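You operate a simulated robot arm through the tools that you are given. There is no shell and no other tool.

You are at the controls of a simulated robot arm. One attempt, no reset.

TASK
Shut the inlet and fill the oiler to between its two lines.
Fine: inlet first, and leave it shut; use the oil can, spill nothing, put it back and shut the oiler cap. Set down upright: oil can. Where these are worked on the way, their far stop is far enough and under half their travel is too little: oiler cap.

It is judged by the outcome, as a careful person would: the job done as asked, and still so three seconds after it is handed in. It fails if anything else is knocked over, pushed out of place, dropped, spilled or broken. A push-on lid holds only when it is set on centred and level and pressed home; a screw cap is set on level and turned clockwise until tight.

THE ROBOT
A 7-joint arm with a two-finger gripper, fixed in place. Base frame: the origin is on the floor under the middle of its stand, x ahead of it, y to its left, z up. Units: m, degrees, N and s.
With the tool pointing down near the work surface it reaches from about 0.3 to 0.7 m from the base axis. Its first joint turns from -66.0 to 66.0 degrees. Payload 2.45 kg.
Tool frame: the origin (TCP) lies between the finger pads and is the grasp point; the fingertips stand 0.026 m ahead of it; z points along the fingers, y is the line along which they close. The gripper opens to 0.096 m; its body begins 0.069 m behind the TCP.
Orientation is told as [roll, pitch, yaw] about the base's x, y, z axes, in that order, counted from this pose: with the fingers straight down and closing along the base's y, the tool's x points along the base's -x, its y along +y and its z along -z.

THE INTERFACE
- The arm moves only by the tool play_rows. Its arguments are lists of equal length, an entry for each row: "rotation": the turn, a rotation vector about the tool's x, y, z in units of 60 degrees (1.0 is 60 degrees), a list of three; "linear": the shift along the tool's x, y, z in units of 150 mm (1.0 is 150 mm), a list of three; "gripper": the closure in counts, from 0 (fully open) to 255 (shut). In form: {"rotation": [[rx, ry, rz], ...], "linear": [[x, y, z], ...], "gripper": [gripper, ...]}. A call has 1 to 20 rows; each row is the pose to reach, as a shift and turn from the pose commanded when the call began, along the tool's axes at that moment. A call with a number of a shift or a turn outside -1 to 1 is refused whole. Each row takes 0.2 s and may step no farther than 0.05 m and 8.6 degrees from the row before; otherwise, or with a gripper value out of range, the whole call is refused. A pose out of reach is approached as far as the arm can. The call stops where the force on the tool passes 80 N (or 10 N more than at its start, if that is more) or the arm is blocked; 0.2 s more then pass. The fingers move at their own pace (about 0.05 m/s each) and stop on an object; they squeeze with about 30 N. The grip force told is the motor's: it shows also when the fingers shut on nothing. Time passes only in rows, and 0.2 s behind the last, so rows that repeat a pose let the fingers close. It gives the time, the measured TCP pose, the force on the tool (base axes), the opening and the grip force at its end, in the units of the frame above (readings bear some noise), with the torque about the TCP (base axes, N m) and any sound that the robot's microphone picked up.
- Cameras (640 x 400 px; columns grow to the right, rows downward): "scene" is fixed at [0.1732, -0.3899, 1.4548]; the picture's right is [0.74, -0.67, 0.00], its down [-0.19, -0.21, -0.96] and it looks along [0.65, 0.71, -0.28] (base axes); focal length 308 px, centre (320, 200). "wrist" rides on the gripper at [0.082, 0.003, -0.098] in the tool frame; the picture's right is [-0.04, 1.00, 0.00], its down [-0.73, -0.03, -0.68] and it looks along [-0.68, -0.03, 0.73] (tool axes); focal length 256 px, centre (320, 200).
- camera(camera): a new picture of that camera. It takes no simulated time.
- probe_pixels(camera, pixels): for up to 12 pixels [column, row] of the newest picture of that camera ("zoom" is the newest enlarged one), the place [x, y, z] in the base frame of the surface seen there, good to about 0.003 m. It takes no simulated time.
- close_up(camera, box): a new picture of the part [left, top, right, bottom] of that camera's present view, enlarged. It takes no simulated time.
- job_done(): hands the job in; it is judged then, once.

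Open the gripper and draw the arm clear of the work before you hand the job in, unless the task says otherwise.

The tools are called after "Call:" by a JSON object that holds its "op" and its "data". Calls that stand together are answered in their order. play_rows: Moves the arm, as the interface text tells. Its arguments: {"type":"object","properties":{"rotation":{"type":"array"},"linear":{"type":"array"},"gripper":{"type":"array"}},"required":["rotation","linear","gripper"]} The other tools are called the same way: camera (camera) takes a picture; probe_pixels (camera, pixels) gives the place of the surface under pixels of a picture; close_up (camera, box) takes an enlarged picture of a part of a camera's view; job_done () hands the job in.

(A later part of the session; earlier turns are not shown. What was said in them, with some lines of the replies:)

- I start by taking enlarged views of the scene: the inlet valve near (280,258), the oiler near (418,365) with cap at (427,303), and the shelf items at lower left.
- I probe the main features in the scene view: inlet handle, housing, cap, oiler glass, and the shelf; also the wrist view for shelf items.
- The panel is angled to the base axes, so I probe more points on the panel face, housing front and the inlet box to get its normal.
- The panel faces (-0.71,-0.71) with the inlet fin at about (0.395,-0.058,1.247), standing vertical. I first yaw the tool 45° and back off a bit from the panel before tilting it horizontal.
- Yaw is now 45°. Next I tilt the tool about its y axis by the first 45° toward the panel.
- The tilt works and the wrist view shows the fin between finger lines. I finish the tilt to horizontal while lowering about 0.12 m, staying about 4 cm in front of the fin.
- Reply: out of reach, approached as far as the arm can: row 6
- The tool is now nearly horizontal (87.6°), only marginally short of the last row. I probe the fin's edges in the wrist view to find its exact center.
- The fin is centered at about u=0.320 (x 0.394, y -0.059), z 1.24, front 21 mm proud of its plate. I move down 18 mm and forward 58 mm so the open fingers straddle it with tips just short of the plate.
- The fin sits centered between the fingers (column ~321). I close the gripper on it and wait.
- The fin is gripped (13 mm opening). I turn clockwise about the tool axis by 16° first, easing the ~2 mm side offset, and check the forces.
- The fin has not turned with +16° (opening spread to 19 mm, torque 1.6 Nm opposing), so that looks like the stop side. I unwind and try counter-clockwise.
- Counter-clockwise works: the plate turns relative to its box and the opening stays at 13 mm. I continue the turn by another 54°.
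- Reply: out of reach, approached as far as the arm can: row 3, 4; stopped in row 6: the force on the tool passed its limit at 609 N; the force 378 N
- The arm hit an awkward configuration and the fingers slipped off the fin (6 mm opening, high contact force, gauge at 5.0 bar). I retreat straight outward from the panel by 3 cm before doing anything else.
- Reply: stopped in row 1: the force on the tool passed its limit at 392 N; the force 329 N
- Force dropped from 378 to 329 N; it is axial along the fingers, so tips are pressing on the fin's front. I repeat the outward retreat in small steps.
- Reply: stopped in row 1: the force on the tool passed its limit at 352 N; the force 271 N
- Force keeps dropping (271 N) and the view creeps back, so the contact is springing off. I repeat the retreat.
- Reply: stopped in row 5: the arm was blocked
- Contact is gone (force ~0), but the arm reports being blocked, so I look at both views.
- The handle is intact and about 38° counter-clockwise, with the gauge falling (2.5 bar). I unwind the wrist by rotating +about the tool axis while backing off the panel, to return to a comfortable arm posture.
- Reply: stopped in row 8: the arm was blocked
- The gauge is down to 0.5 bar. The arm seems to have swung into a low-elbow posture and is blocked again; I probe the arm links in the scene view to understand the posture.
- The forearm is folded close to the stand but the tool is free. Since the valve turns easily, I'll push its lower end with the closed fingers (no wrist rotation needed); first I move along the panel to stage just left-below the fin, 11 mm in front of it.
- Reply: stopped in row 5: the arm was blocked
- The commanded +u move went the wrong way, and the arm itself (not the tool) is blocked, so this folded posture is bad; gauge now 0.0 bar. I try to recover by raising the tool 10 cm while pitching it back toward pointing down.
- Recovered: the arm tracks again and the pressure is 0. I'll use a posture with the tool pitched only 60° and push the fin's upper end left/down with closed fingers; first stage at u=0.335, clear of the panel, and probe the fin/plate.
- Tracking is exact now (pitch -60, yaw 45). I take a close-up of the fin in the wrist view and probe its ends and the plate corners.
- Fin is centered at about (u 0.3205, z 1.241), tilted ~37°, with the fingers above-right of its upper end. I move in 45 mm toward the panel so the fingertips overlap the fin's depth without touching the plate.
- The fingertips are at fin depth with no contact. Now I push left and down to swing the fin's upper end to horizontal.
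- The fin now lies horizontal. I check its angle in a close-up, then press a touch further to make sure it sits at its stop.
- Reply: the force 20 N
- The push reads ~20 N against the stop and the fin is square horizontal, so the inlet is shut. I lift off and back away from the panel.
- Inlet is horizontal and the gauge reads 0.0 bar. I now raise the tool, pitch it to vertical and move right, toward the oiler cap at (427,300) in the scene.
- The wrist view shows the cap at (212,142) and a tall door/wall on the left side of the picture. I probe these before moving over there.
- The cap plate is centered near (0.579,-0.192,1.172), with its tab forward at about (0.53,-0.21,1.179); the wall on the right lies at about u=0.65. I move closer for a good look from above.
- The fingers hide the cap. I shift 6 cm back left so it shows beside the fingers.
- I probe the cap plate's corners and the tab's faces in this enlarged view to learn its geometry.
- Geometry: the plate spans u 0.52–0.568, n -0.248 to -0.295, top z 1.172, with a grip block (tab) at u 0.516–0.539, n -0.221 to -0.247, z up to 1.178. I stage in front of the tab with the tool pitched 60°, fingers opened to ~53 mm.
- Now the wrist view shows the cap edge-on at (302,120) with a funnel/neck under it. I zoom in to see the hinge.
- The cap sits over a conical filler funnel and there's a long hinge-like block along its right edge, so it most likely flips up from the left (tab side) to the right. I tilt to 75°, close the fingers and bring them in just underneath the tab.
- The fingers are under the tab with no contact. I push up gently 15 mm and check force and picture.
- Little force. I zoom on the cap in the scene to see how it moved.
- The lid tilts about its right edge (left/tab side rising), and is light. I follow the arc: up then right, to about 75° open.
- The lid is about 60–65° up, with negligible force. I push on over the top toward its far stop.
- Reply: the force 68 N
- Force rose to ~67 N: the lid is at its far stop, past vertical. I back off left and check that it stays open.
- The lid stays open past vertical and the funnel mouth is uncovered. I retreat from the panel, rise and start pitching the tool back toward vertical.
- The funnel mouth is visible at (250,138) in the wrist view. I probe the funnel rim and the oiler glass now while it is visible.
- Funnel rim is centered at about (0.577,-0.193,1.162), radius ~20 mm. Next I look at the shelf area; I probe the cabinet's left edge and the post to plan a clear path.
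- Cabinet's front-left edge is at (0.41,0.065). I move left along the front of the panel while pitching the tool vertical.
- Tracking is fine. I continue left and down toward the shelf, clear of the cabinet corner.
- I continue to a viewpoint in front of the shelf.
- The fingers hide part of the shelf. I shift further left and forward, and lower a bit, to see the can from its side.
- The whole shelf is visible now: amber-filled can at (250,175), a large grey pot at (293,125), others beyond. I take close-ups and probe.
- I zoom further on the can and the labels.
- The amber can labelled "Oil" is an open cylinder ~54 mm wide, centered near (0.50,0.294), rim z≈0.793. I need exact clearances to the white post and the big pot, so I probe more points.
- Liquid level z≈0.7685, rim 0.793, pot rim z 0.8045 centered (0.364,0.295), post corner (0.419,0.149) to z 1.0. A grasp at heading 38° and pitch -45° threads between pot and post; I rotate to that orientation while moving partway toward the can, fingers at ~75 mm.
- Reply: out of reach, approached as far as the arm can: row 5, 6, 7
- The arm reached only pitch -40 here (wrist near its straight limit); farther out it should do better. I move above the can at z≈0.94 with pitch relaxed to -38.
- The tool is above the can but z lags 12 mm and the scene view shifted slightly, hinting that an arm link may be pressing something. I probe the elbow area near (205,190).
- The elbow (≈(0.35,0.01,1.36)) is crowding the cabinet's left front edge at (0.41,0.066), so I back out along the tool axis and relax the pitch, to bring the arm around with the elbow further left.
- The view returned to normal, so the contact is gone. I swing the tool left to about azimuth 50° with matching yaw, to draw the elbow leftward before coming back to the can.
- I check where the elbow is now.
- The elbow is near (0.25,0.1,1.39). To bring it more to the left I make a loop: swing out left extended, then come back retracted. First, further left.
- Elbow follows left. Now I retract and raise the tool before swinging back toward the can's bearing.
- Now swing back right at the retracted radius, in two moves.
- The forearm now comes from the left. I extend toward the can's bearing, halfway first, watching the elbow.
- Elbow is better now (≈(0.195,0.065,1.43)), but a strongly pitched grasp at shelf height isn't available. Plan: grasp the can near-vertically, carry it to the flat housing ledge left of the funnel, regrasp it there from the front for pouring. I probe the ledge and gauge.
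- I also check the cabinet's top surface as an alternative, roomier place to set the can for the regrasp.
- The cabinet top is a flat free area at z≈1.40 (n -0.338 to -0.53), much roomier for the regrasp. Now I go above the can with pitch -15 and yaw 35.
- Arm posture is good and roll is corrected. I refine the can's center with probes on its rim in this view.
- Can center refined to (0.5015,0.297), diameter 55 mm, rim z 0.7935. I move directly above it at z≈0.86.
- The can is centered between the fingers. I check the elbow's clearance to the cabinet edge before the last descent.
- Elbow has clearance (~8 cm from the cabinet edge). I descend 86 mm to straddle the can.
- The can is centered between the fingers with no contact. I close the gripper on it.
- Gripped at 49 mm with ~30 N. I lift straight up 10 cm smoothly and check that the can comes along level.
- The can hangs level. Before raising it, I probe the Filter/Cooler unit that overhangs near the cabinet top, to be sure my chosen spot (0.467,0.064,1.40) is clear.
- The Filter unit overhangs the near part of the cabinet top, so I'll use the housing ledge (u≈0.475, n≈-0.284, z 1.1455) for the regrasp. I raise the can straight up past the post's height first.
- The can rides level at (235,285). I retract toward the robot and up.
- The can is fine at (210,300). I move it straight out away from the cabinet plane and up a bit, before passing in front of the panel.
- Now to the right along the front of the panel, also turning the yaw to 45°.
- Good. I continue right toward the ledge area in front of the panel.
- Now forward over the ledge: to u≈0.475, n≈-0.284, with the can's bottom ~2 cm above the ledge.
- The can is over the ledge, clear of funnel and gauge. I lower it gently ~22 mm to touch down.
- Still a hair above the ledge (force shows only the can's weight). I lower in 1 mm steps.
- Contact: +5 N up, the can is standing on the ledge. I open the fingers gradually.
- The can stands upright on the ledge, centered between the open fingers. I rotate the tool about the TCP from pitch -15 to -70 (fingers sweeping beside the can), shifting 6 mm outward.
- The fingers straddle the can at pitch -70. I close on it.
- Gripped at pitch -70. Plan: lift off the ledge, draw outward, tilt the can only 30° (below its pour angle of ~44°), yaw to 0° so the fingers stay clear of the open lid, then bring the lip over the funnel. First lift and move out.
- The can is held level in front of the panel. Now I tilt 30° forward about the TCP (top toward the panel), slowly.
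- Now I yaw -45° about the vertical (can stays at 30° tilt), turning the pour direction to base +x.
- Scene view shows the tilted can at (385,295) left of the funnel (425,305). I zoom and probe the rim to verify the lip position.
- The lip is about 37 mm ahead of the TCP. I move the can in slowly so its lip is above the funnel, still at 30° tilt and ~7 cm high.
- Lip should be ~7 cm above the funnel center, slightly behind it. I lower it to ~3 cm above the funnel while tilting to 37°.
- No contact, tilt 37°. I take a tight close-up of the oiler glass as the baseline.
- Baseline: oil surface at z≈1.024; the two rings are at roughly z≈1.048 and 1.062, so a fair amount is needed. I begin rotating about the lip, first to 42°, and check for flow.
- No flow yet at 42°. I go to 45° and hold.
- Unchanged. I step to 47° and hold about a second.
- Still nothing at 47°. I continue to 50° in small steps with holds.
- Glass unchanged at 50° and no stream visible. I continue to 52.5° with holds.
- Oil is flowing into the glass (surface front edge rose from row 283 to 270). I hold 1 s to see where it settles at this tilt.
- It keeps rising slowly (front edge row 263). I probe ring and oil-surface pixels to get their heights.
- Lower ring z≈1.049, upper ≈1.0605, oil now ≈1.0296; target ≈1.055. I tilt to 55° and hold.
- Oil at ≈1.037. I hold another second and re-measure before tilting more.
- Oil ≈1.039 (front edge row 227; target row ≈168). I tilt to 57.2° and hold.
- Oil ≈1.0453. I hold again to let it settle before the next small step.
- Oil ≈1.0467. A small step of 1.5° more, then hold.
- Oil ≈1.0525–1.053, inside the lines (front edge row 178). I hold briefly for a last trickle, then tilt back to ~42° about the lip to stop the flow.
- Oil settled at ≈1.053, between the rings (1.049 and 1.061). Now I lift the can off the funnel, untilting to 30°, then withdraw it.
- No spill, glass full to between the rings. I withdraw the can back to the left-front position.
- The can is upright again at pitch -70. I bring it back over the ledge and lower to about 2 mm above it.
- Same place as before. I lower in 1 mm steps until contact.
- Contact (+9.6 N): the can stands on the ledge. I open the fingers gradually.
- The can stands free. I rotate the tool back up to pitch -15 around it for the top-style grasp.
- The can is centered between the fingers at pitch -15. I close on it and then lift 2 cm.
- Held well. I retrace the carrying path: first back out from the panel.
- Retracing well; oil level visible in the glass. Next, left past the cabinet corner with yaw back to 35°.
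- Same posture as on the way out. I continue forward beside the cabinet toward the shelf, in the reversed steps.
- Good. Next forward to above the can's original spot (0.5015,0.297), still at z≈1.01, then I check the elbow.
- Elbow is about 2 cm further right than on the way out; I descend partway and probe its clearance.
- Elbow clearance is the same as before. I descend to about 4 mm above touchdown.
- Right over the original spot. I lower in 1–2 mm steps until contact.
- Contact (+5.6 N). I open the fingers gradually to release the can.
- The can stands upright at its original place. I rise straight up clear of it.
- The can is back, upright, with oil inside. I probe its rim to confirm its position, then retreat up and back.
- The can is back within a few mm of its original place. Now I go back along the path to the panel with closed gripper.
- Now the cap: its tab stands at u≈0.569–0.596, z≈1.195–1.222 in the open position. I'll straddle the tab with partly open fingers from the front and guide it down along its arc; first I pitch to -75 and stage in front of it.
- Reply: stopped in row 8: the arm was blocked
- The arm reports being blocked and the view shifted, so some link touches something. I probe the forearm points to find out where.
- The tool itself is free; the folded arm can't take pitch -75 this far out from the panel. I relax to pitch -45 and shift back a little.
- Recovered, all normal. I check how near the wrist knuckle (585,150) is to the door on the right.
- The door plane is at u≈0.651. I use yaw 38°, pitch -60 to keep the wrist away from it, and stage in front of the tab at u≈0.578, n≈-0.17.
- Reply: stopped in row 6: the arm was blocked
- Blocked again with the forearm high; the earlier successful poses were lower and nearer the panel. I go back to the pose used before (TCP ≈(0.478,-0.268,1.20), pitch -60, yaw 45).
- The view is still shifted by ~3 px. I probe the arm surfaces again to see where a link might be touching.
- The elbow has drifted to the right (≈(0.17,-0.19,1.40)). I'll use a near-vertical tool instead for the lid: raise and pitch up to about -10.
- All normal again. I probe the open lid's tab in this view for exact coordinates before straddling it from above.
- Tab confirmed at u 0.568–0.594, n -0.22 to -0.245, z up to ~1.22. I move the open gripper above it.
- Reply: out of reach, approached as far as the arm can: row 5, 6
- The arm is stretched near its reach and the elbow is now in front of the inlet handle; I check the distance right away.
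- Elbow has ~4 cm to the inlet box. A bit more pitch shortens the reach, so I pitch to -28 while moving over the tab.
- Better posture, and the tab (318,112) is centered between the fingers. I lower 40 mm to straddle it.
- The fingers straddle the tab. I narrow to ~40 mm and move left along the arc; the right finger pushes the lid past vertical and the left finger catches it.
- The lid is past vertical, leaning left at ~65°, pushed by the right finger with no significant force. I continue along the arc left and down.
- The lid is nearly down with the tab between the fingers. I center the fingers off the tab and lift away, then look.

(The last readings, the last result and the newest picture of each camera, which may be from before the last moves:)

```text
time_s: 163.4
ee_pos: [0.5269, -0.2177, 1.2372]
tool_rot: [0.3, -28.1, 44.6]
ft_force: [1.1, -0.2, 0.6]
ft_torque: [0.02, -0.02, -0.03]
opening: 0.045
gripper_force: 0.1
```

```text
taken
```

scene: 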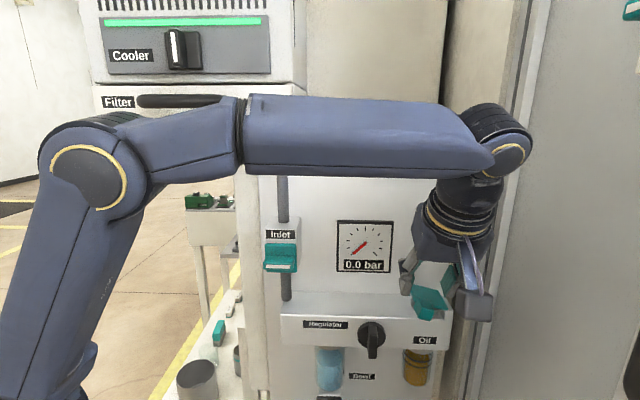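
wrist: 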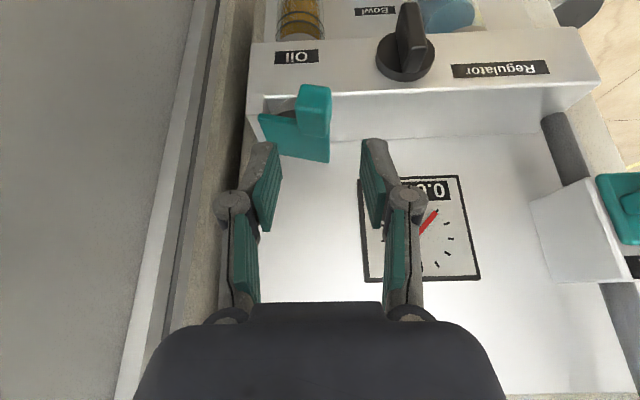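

The lid looks not fully down. I probe the plate and tab heights (closed: plate z 1.172, tab top 1.178).

Call:
{"op": "close_up", "data": {"camera": "wrist", "box": [240, 70, 360, 180]}}

Call:
{"op": "probe_pixels", "data": {"camera": "wrist", "pixels": [[270, 130], [285, 140], [310, 150], [322, 155], [300, 140], [312, 92], [322, 92], [312, 120], [325, 125], [262, 120]]}}

Call:
{"op": "close_up", "data": {"camera": "scene", "box": [390, 250, 490, 340]}}

```text
3.64 times, centred on (300, 125) of wrist
```

zoom: 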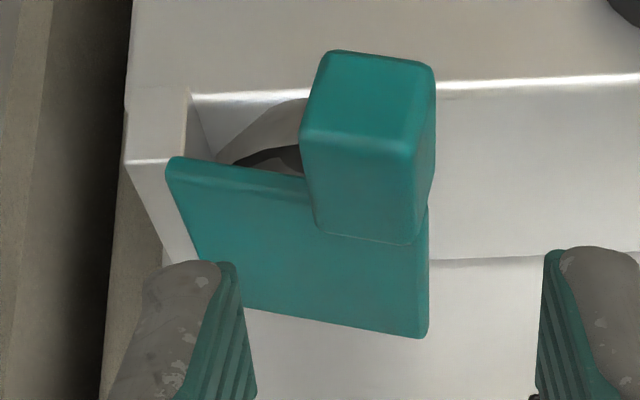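

```text
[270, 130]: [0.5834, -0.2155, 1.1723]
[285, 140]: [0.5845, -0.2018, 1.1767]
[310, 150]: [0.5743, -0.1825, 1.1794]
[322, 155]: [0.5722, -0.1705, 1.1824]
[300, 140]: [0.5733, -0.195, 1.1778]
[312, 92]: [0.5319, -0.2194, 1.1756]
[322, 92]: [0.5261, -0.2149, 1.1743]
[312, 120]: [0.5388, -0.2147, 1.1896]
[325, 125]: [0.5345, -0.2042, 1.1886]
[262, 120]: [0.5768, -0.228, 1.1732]
```

```text
4.44 times, centred on (440, 295) of scene
```

zoom: 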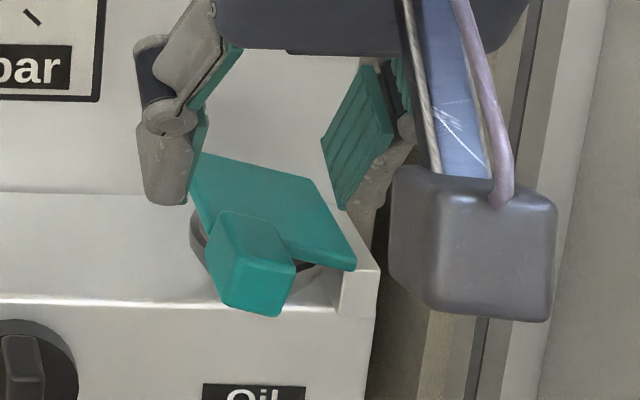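

The lid rests ~12° open (hinge friction). I close the fingers and press down on the tab from above.

Call:
{"op": "play_rows", "data": {"rotation": [[0, 0, 0], [0, 0, 0], [0, 0, 0], [0, 0, 0], [0, 0, 0], [0, 0, 0], [0, 0, 0], [0, 0, 0]], "linear": [[0, 0, 0], [-0.025, -0.005, 0.015], [-0.055, -0.01, 0.0294], [-0.03, -0.01, 0.077], [-0.005, -0.01, 0.124], [0.01, -0.01, 0.153], [0.025, -0.01, 0.18], [0.0376, -0.01, 0.2034]], "gripper": [255, 255, 255, 255, 255, 255, 255, 255]}}

Call:
{"op": "camera", "data": {"camera": "wrist"}}

Call:
{"op": "close_up", "data": {"camera": "scene", "box": [390, 250, 490, 340]}}

```text
time_s: 165.2
ee_pos: [0.5365, -0.2135, 1.2062]
tool_rot: [0.1, -28.0, 44.7]
ft_force: [0.4, -0.7, 0.2]
ft_torque: [-0.01, 0.02, -0.01]
opening: 0.0
gripper_force: 28.4
```

```text
taken
```

wrist: 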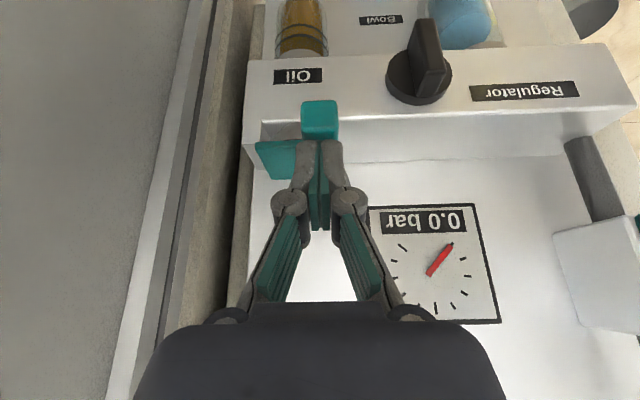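

```text
4.44 times, centred on (440, 295) of scene
```

zoom: 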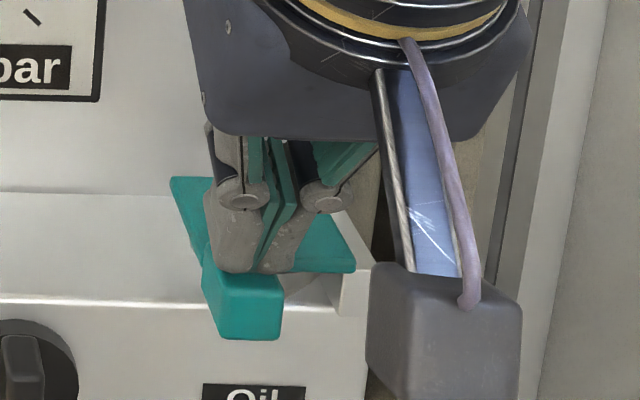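

The lid appears level now. I press a little further down in 1.5 mm steps to ensure it's fully seated.

Call:
{"op": "play_rows", "data": {"rotation": [[0, 0, 0], [0, 0, 0], [0, 0, 0], [0, 0, 0]], "linear": [[0.0047, 0, 0.0088], [0.0094, 0, 0.0177], [0.0141, 0, 0.0265], [0.0172, 0, 0.0324]], "gripper": [255, 255, 255, 255]}}

Call:
{"op": "close_up", "data": {"camera": "scene", "box": [390, 250, 490, 340]}}

```text
time_s: 166.2
ee_pos: [0.5352, -0.2136, 1.2051]
tool_rot: [-0.3, -28.2, 44.9]
ft_force: [-7.9, 2.7, 41.1]
ft_torque: [0.07, 0.15, 0.16]
opening: 0.0058
gripper_force: 28.4
```

```text
4.44 times, centred on (440, 295) of scene
```

zoom: 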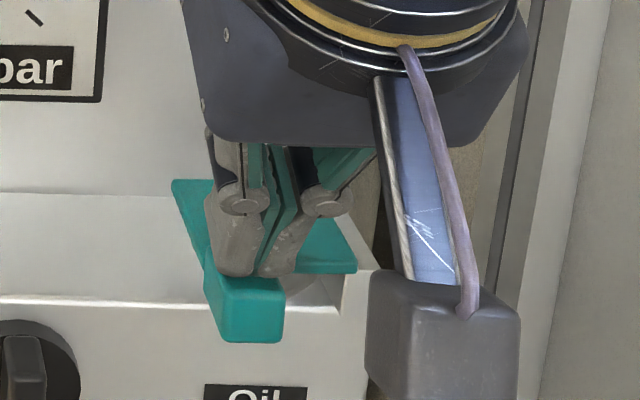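

41 N upward: the lid is hard on its stop. I lift off and back away to check it stays shut.

Call:
{"op": "play_rows", "data": {"rotation": [[0, 0, 0], [0, 0, 0], [0, 0, 0], [0, 0, 0], [0, 0, 0], [0, 0, 0], [0, 0, 0]], "linear": [[-0.03, 0, -0.06], [-0.07, 0, -0.13], [-0.12, 0, -0.23], [-0.03, 0.05, -0.28], [0.07, 0.15, -0.33], [0.17, 0.25, -0.39], [0.2, 0.4, -0.42]], "gripper": [255, 255, 255, 255, 255, 255, 255]}}

Call:
{"op": "camera", "data": {"camera": "wrist"}}

Call:
{"op": "camera", "data": {"camera": "scene"}}

```text
time_s: 167.8
ee_pos: [0.4536, -0.2101, 1.2438]
tool_rot: [0.1, -27.9, 44.7]
ft_force: [-0.5, 0.7, 0.4]
ft_torque: [-0.03, 0.0, 0.04]
opening: 0.0
gripper_force: 28.5
```

```text
taken
```

wrist: 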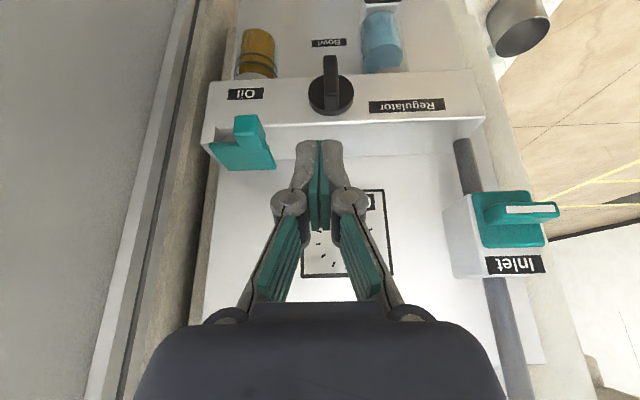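

```text
taken
```

scene: 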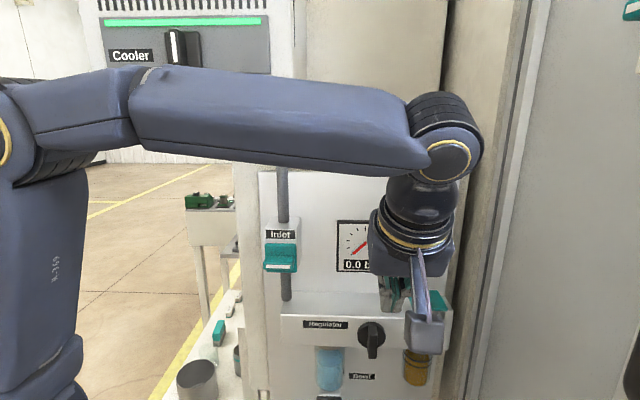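

I check the lid's heights and the oil level now.

Call:
{"op": "close_up", "data": {"camera": "wrist", "box": [190, 20, 300, 180]}}

Call:
{"op": "probe_pixels", "data": {"camera": "wrist", "pixels": [[225, 155], [245, 155], [265, 160], [230, 165], [268, 165], [248, 130], [255, 135], [215, 150], [250, 150]]}}

Call:
{"op": "close_up", "data": {"camera": "scene", "box": [396, 342, 446, 392]}}

```text
2.50 times, centred on (245, 100) of wrist
```

zoom: 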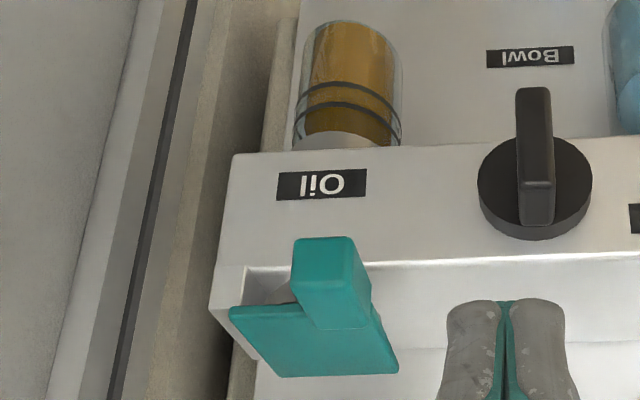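

```text
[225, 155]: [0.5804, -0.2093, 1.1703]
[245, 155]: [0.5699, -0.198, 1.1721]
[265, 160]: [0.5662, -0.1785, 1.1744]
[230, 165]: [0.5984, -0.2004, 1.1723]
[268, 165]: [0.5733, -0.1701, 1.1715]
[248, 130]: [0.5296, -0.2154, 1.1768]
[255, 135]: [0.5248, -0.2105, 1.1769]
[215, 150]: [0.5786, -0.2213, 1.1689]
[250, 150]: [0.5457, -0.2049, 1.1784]
```

```text
8.00 times, centred on (421, 367) of scene
```

zoom: 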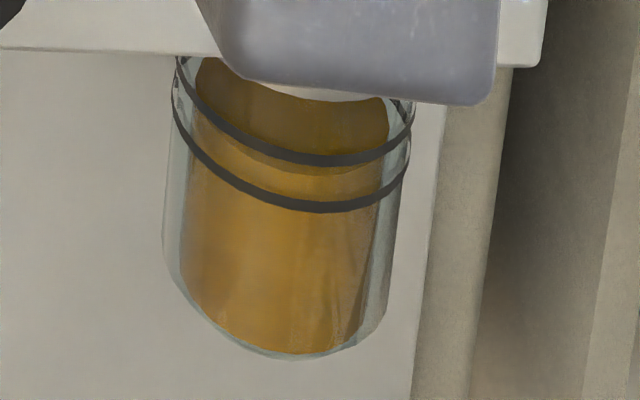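

The lid is level at its original height (plate 1.171–1.174, tab top 1.177), oil sits between the rings, inlet handle is horizontal, gauge 0.0. I open the gripper and draw the arm clear.

Call:
{"op": "play_rows", "data": {"rotation": [[0, 0.078, 0], [0, 0.156, 0], [0, 0.233, 0], [0, 0.311, 0], [0, 0.389, 0], [0, 0.4667, 0]], "linear": [[0.03, 0.1, -0.09], [0.02, 0.22, -0.18], [0.0, 0.35, -0.27], [-0.015, 0.48, -0.36], [-0.03, 0.6, -0.45], [-0.046, 0.729, -0.541]], "gripper": [200, 150, 100, 50, 0, 0]}}

Call:
{"op": "camera", "data": {"camera": "scene"}}

Call:
{"op": "camera", "data": {"camera": "wrist"}}

```text
time_s: 169.2
ee_pos: [0.3538, -0.1569, 1.3193]
tool_rot: [0.1, 0.0, 44.7]
ft_force: [0.3, -0.5, -0.5]
ft_torque: [0.02, 0.0, 0.02]
opening: 0.096
gripper_force: 0.0
```

```text
taken
```

scene: 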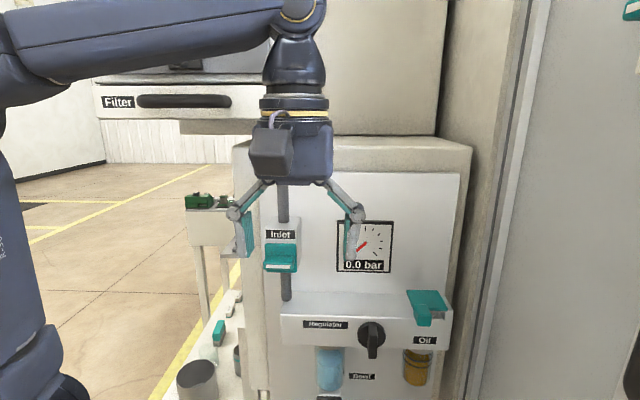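

```text
taken
```

wrist: 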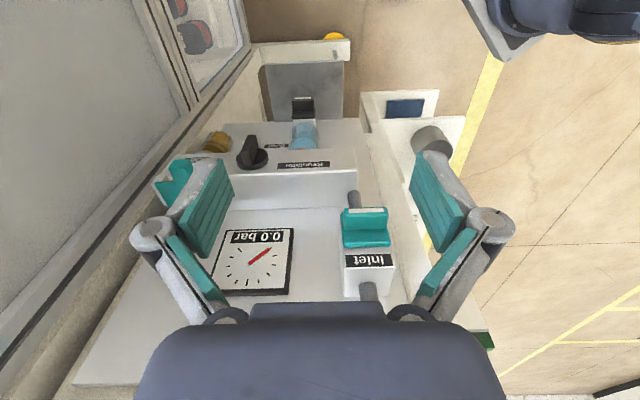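

The arm is clear with the gripper open. I take final close-ups of the lid and glass, the inlet, and the shelf.

Call:
{"op": "close_up", "data": {"camera": "scene", "box": [380, 270, 480, 400]}}

Call:
{"op": "close_up", "data": {"camera": "scene", "box": [250, 200, 400, 310]}}

Call:
{"op": "close_up", "data": {"camera": "scene", "box": [150, 260, 290, 400]}}

Call:
{"op": "close_up", "data": {"camera": "scene", "box": [396, 342, 446, 392]}}

```text
3.08 times, centred on (430, 335) of scene
```

zoom: 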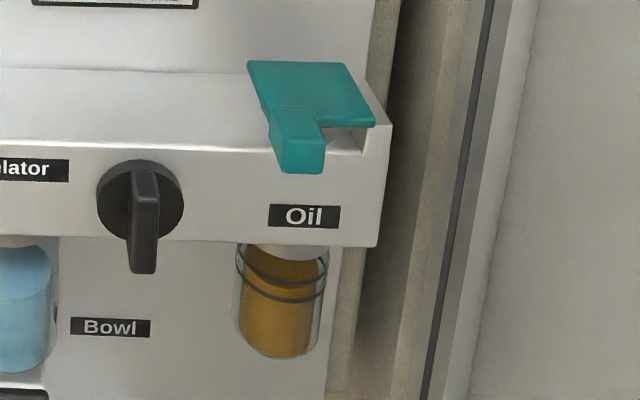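

```text
3.64 times, centred on (325, 255) of scene
```

zoom: 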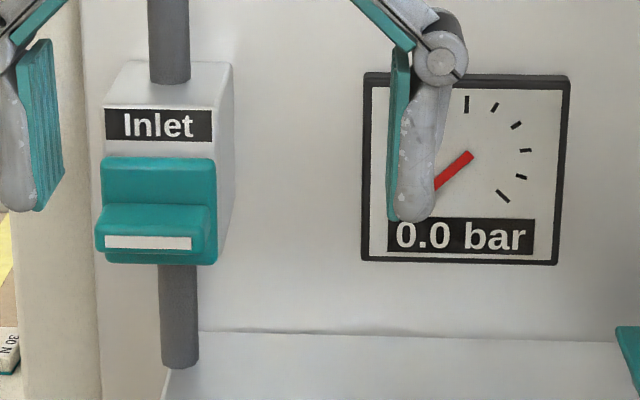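

```text
2.86 times, centred on (220, 330) of scene
```

zoom: 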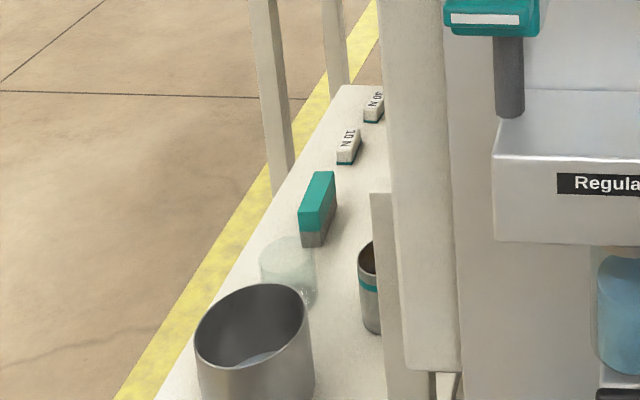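

```text
8.00 times, centred on (421, 367) of scene
```

zoom: 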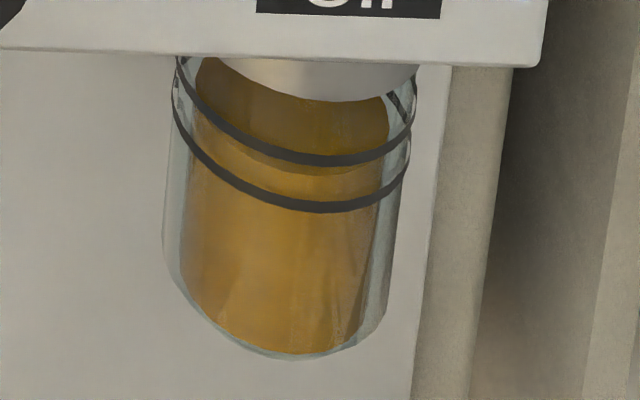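

All good: cap level and shut, oil between the rings, inlet crosswise at 0.0 bar, can upright on the shelf. I move the arm a little further clear.

Call:
{"op": "play_rows", "data": {"rotation": [[0, 0, 0], [0, 0, 0], [0, 0, 0], [0, 0, 0]], "linear": [[0.03, 0, -0.1], [0.06, 0, -0.2], [0.1, 0, -0.3], [0.13, 0, -0.38]], "gripper": [0, 0, 0, 0]}}

Call:
{"op": "camera", "data": {"camera": "scene"}}

```text
time_s: 170.2
ee_pos: [0.3385, -0.1693, 1.3771]
tool_rot: [0.2, 0.0, 44.7]
ft_force: [0.4, 0.2, -0.1]
ft_torque: [0.03, 0.0, 0.01]
opening: 0.0961
gripper_force: 0.0
```

```text
taken
```

scene: 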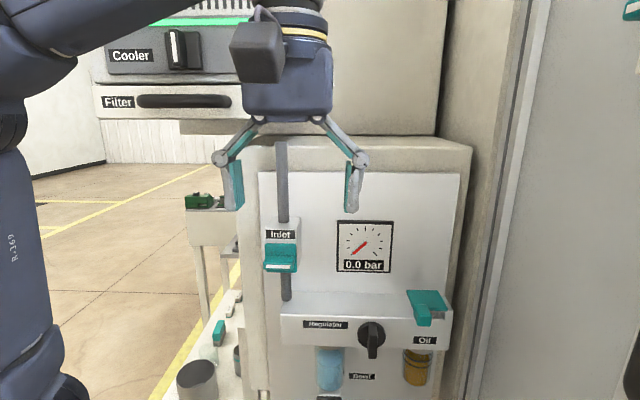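

The final view shows the inlet shut, gauge at 0.0 bar, oil between the two lines, cap shut, oil can back on the shelf, and the arm clear with the gripper open. I hand the job in.

Call:
{"op": "job_done", "data": {}}

```text
The job is handed in.
```

The inlet is shut, the oiler is filled to between its two lines, and I've handed the job in.

- **Inlet:** I shut it first. The handle sits crosswise at its stop and the gauge reads 0.0 bar.
- **Oiler level:** The oil surface measures about 1.053 m, between the lower line at about 1.049 m and the upper line at about 1.061 m. That is in the lower half of the band, about 4 mm above the lower line.
- **Oil can:** It is standing upright on the shelf, within a few millimetres of where it started. I saw no spill around the funnel or on the ledge.
- **Cap:** I opened it to its far stop for filling, then pressed it down against its stop. It sits level at its original height.

**Rough contact:**
- While turning the inlet, the arm reached an awkward posture and the fingers slipped off the handle. The force peaked at about 609 N. The handle looked undamaged, and I finished the turn by pushing it.
- Several other moves were blocked partway. In at least one the elbow pressed lightly on the cabinet edge. I could not tell what stopped the rest.
- The close-ups afterwards showed nothing moved or damaged.

I also set the can on the ledge beside the funnel for a moment, both before and after pouring, to change grip.
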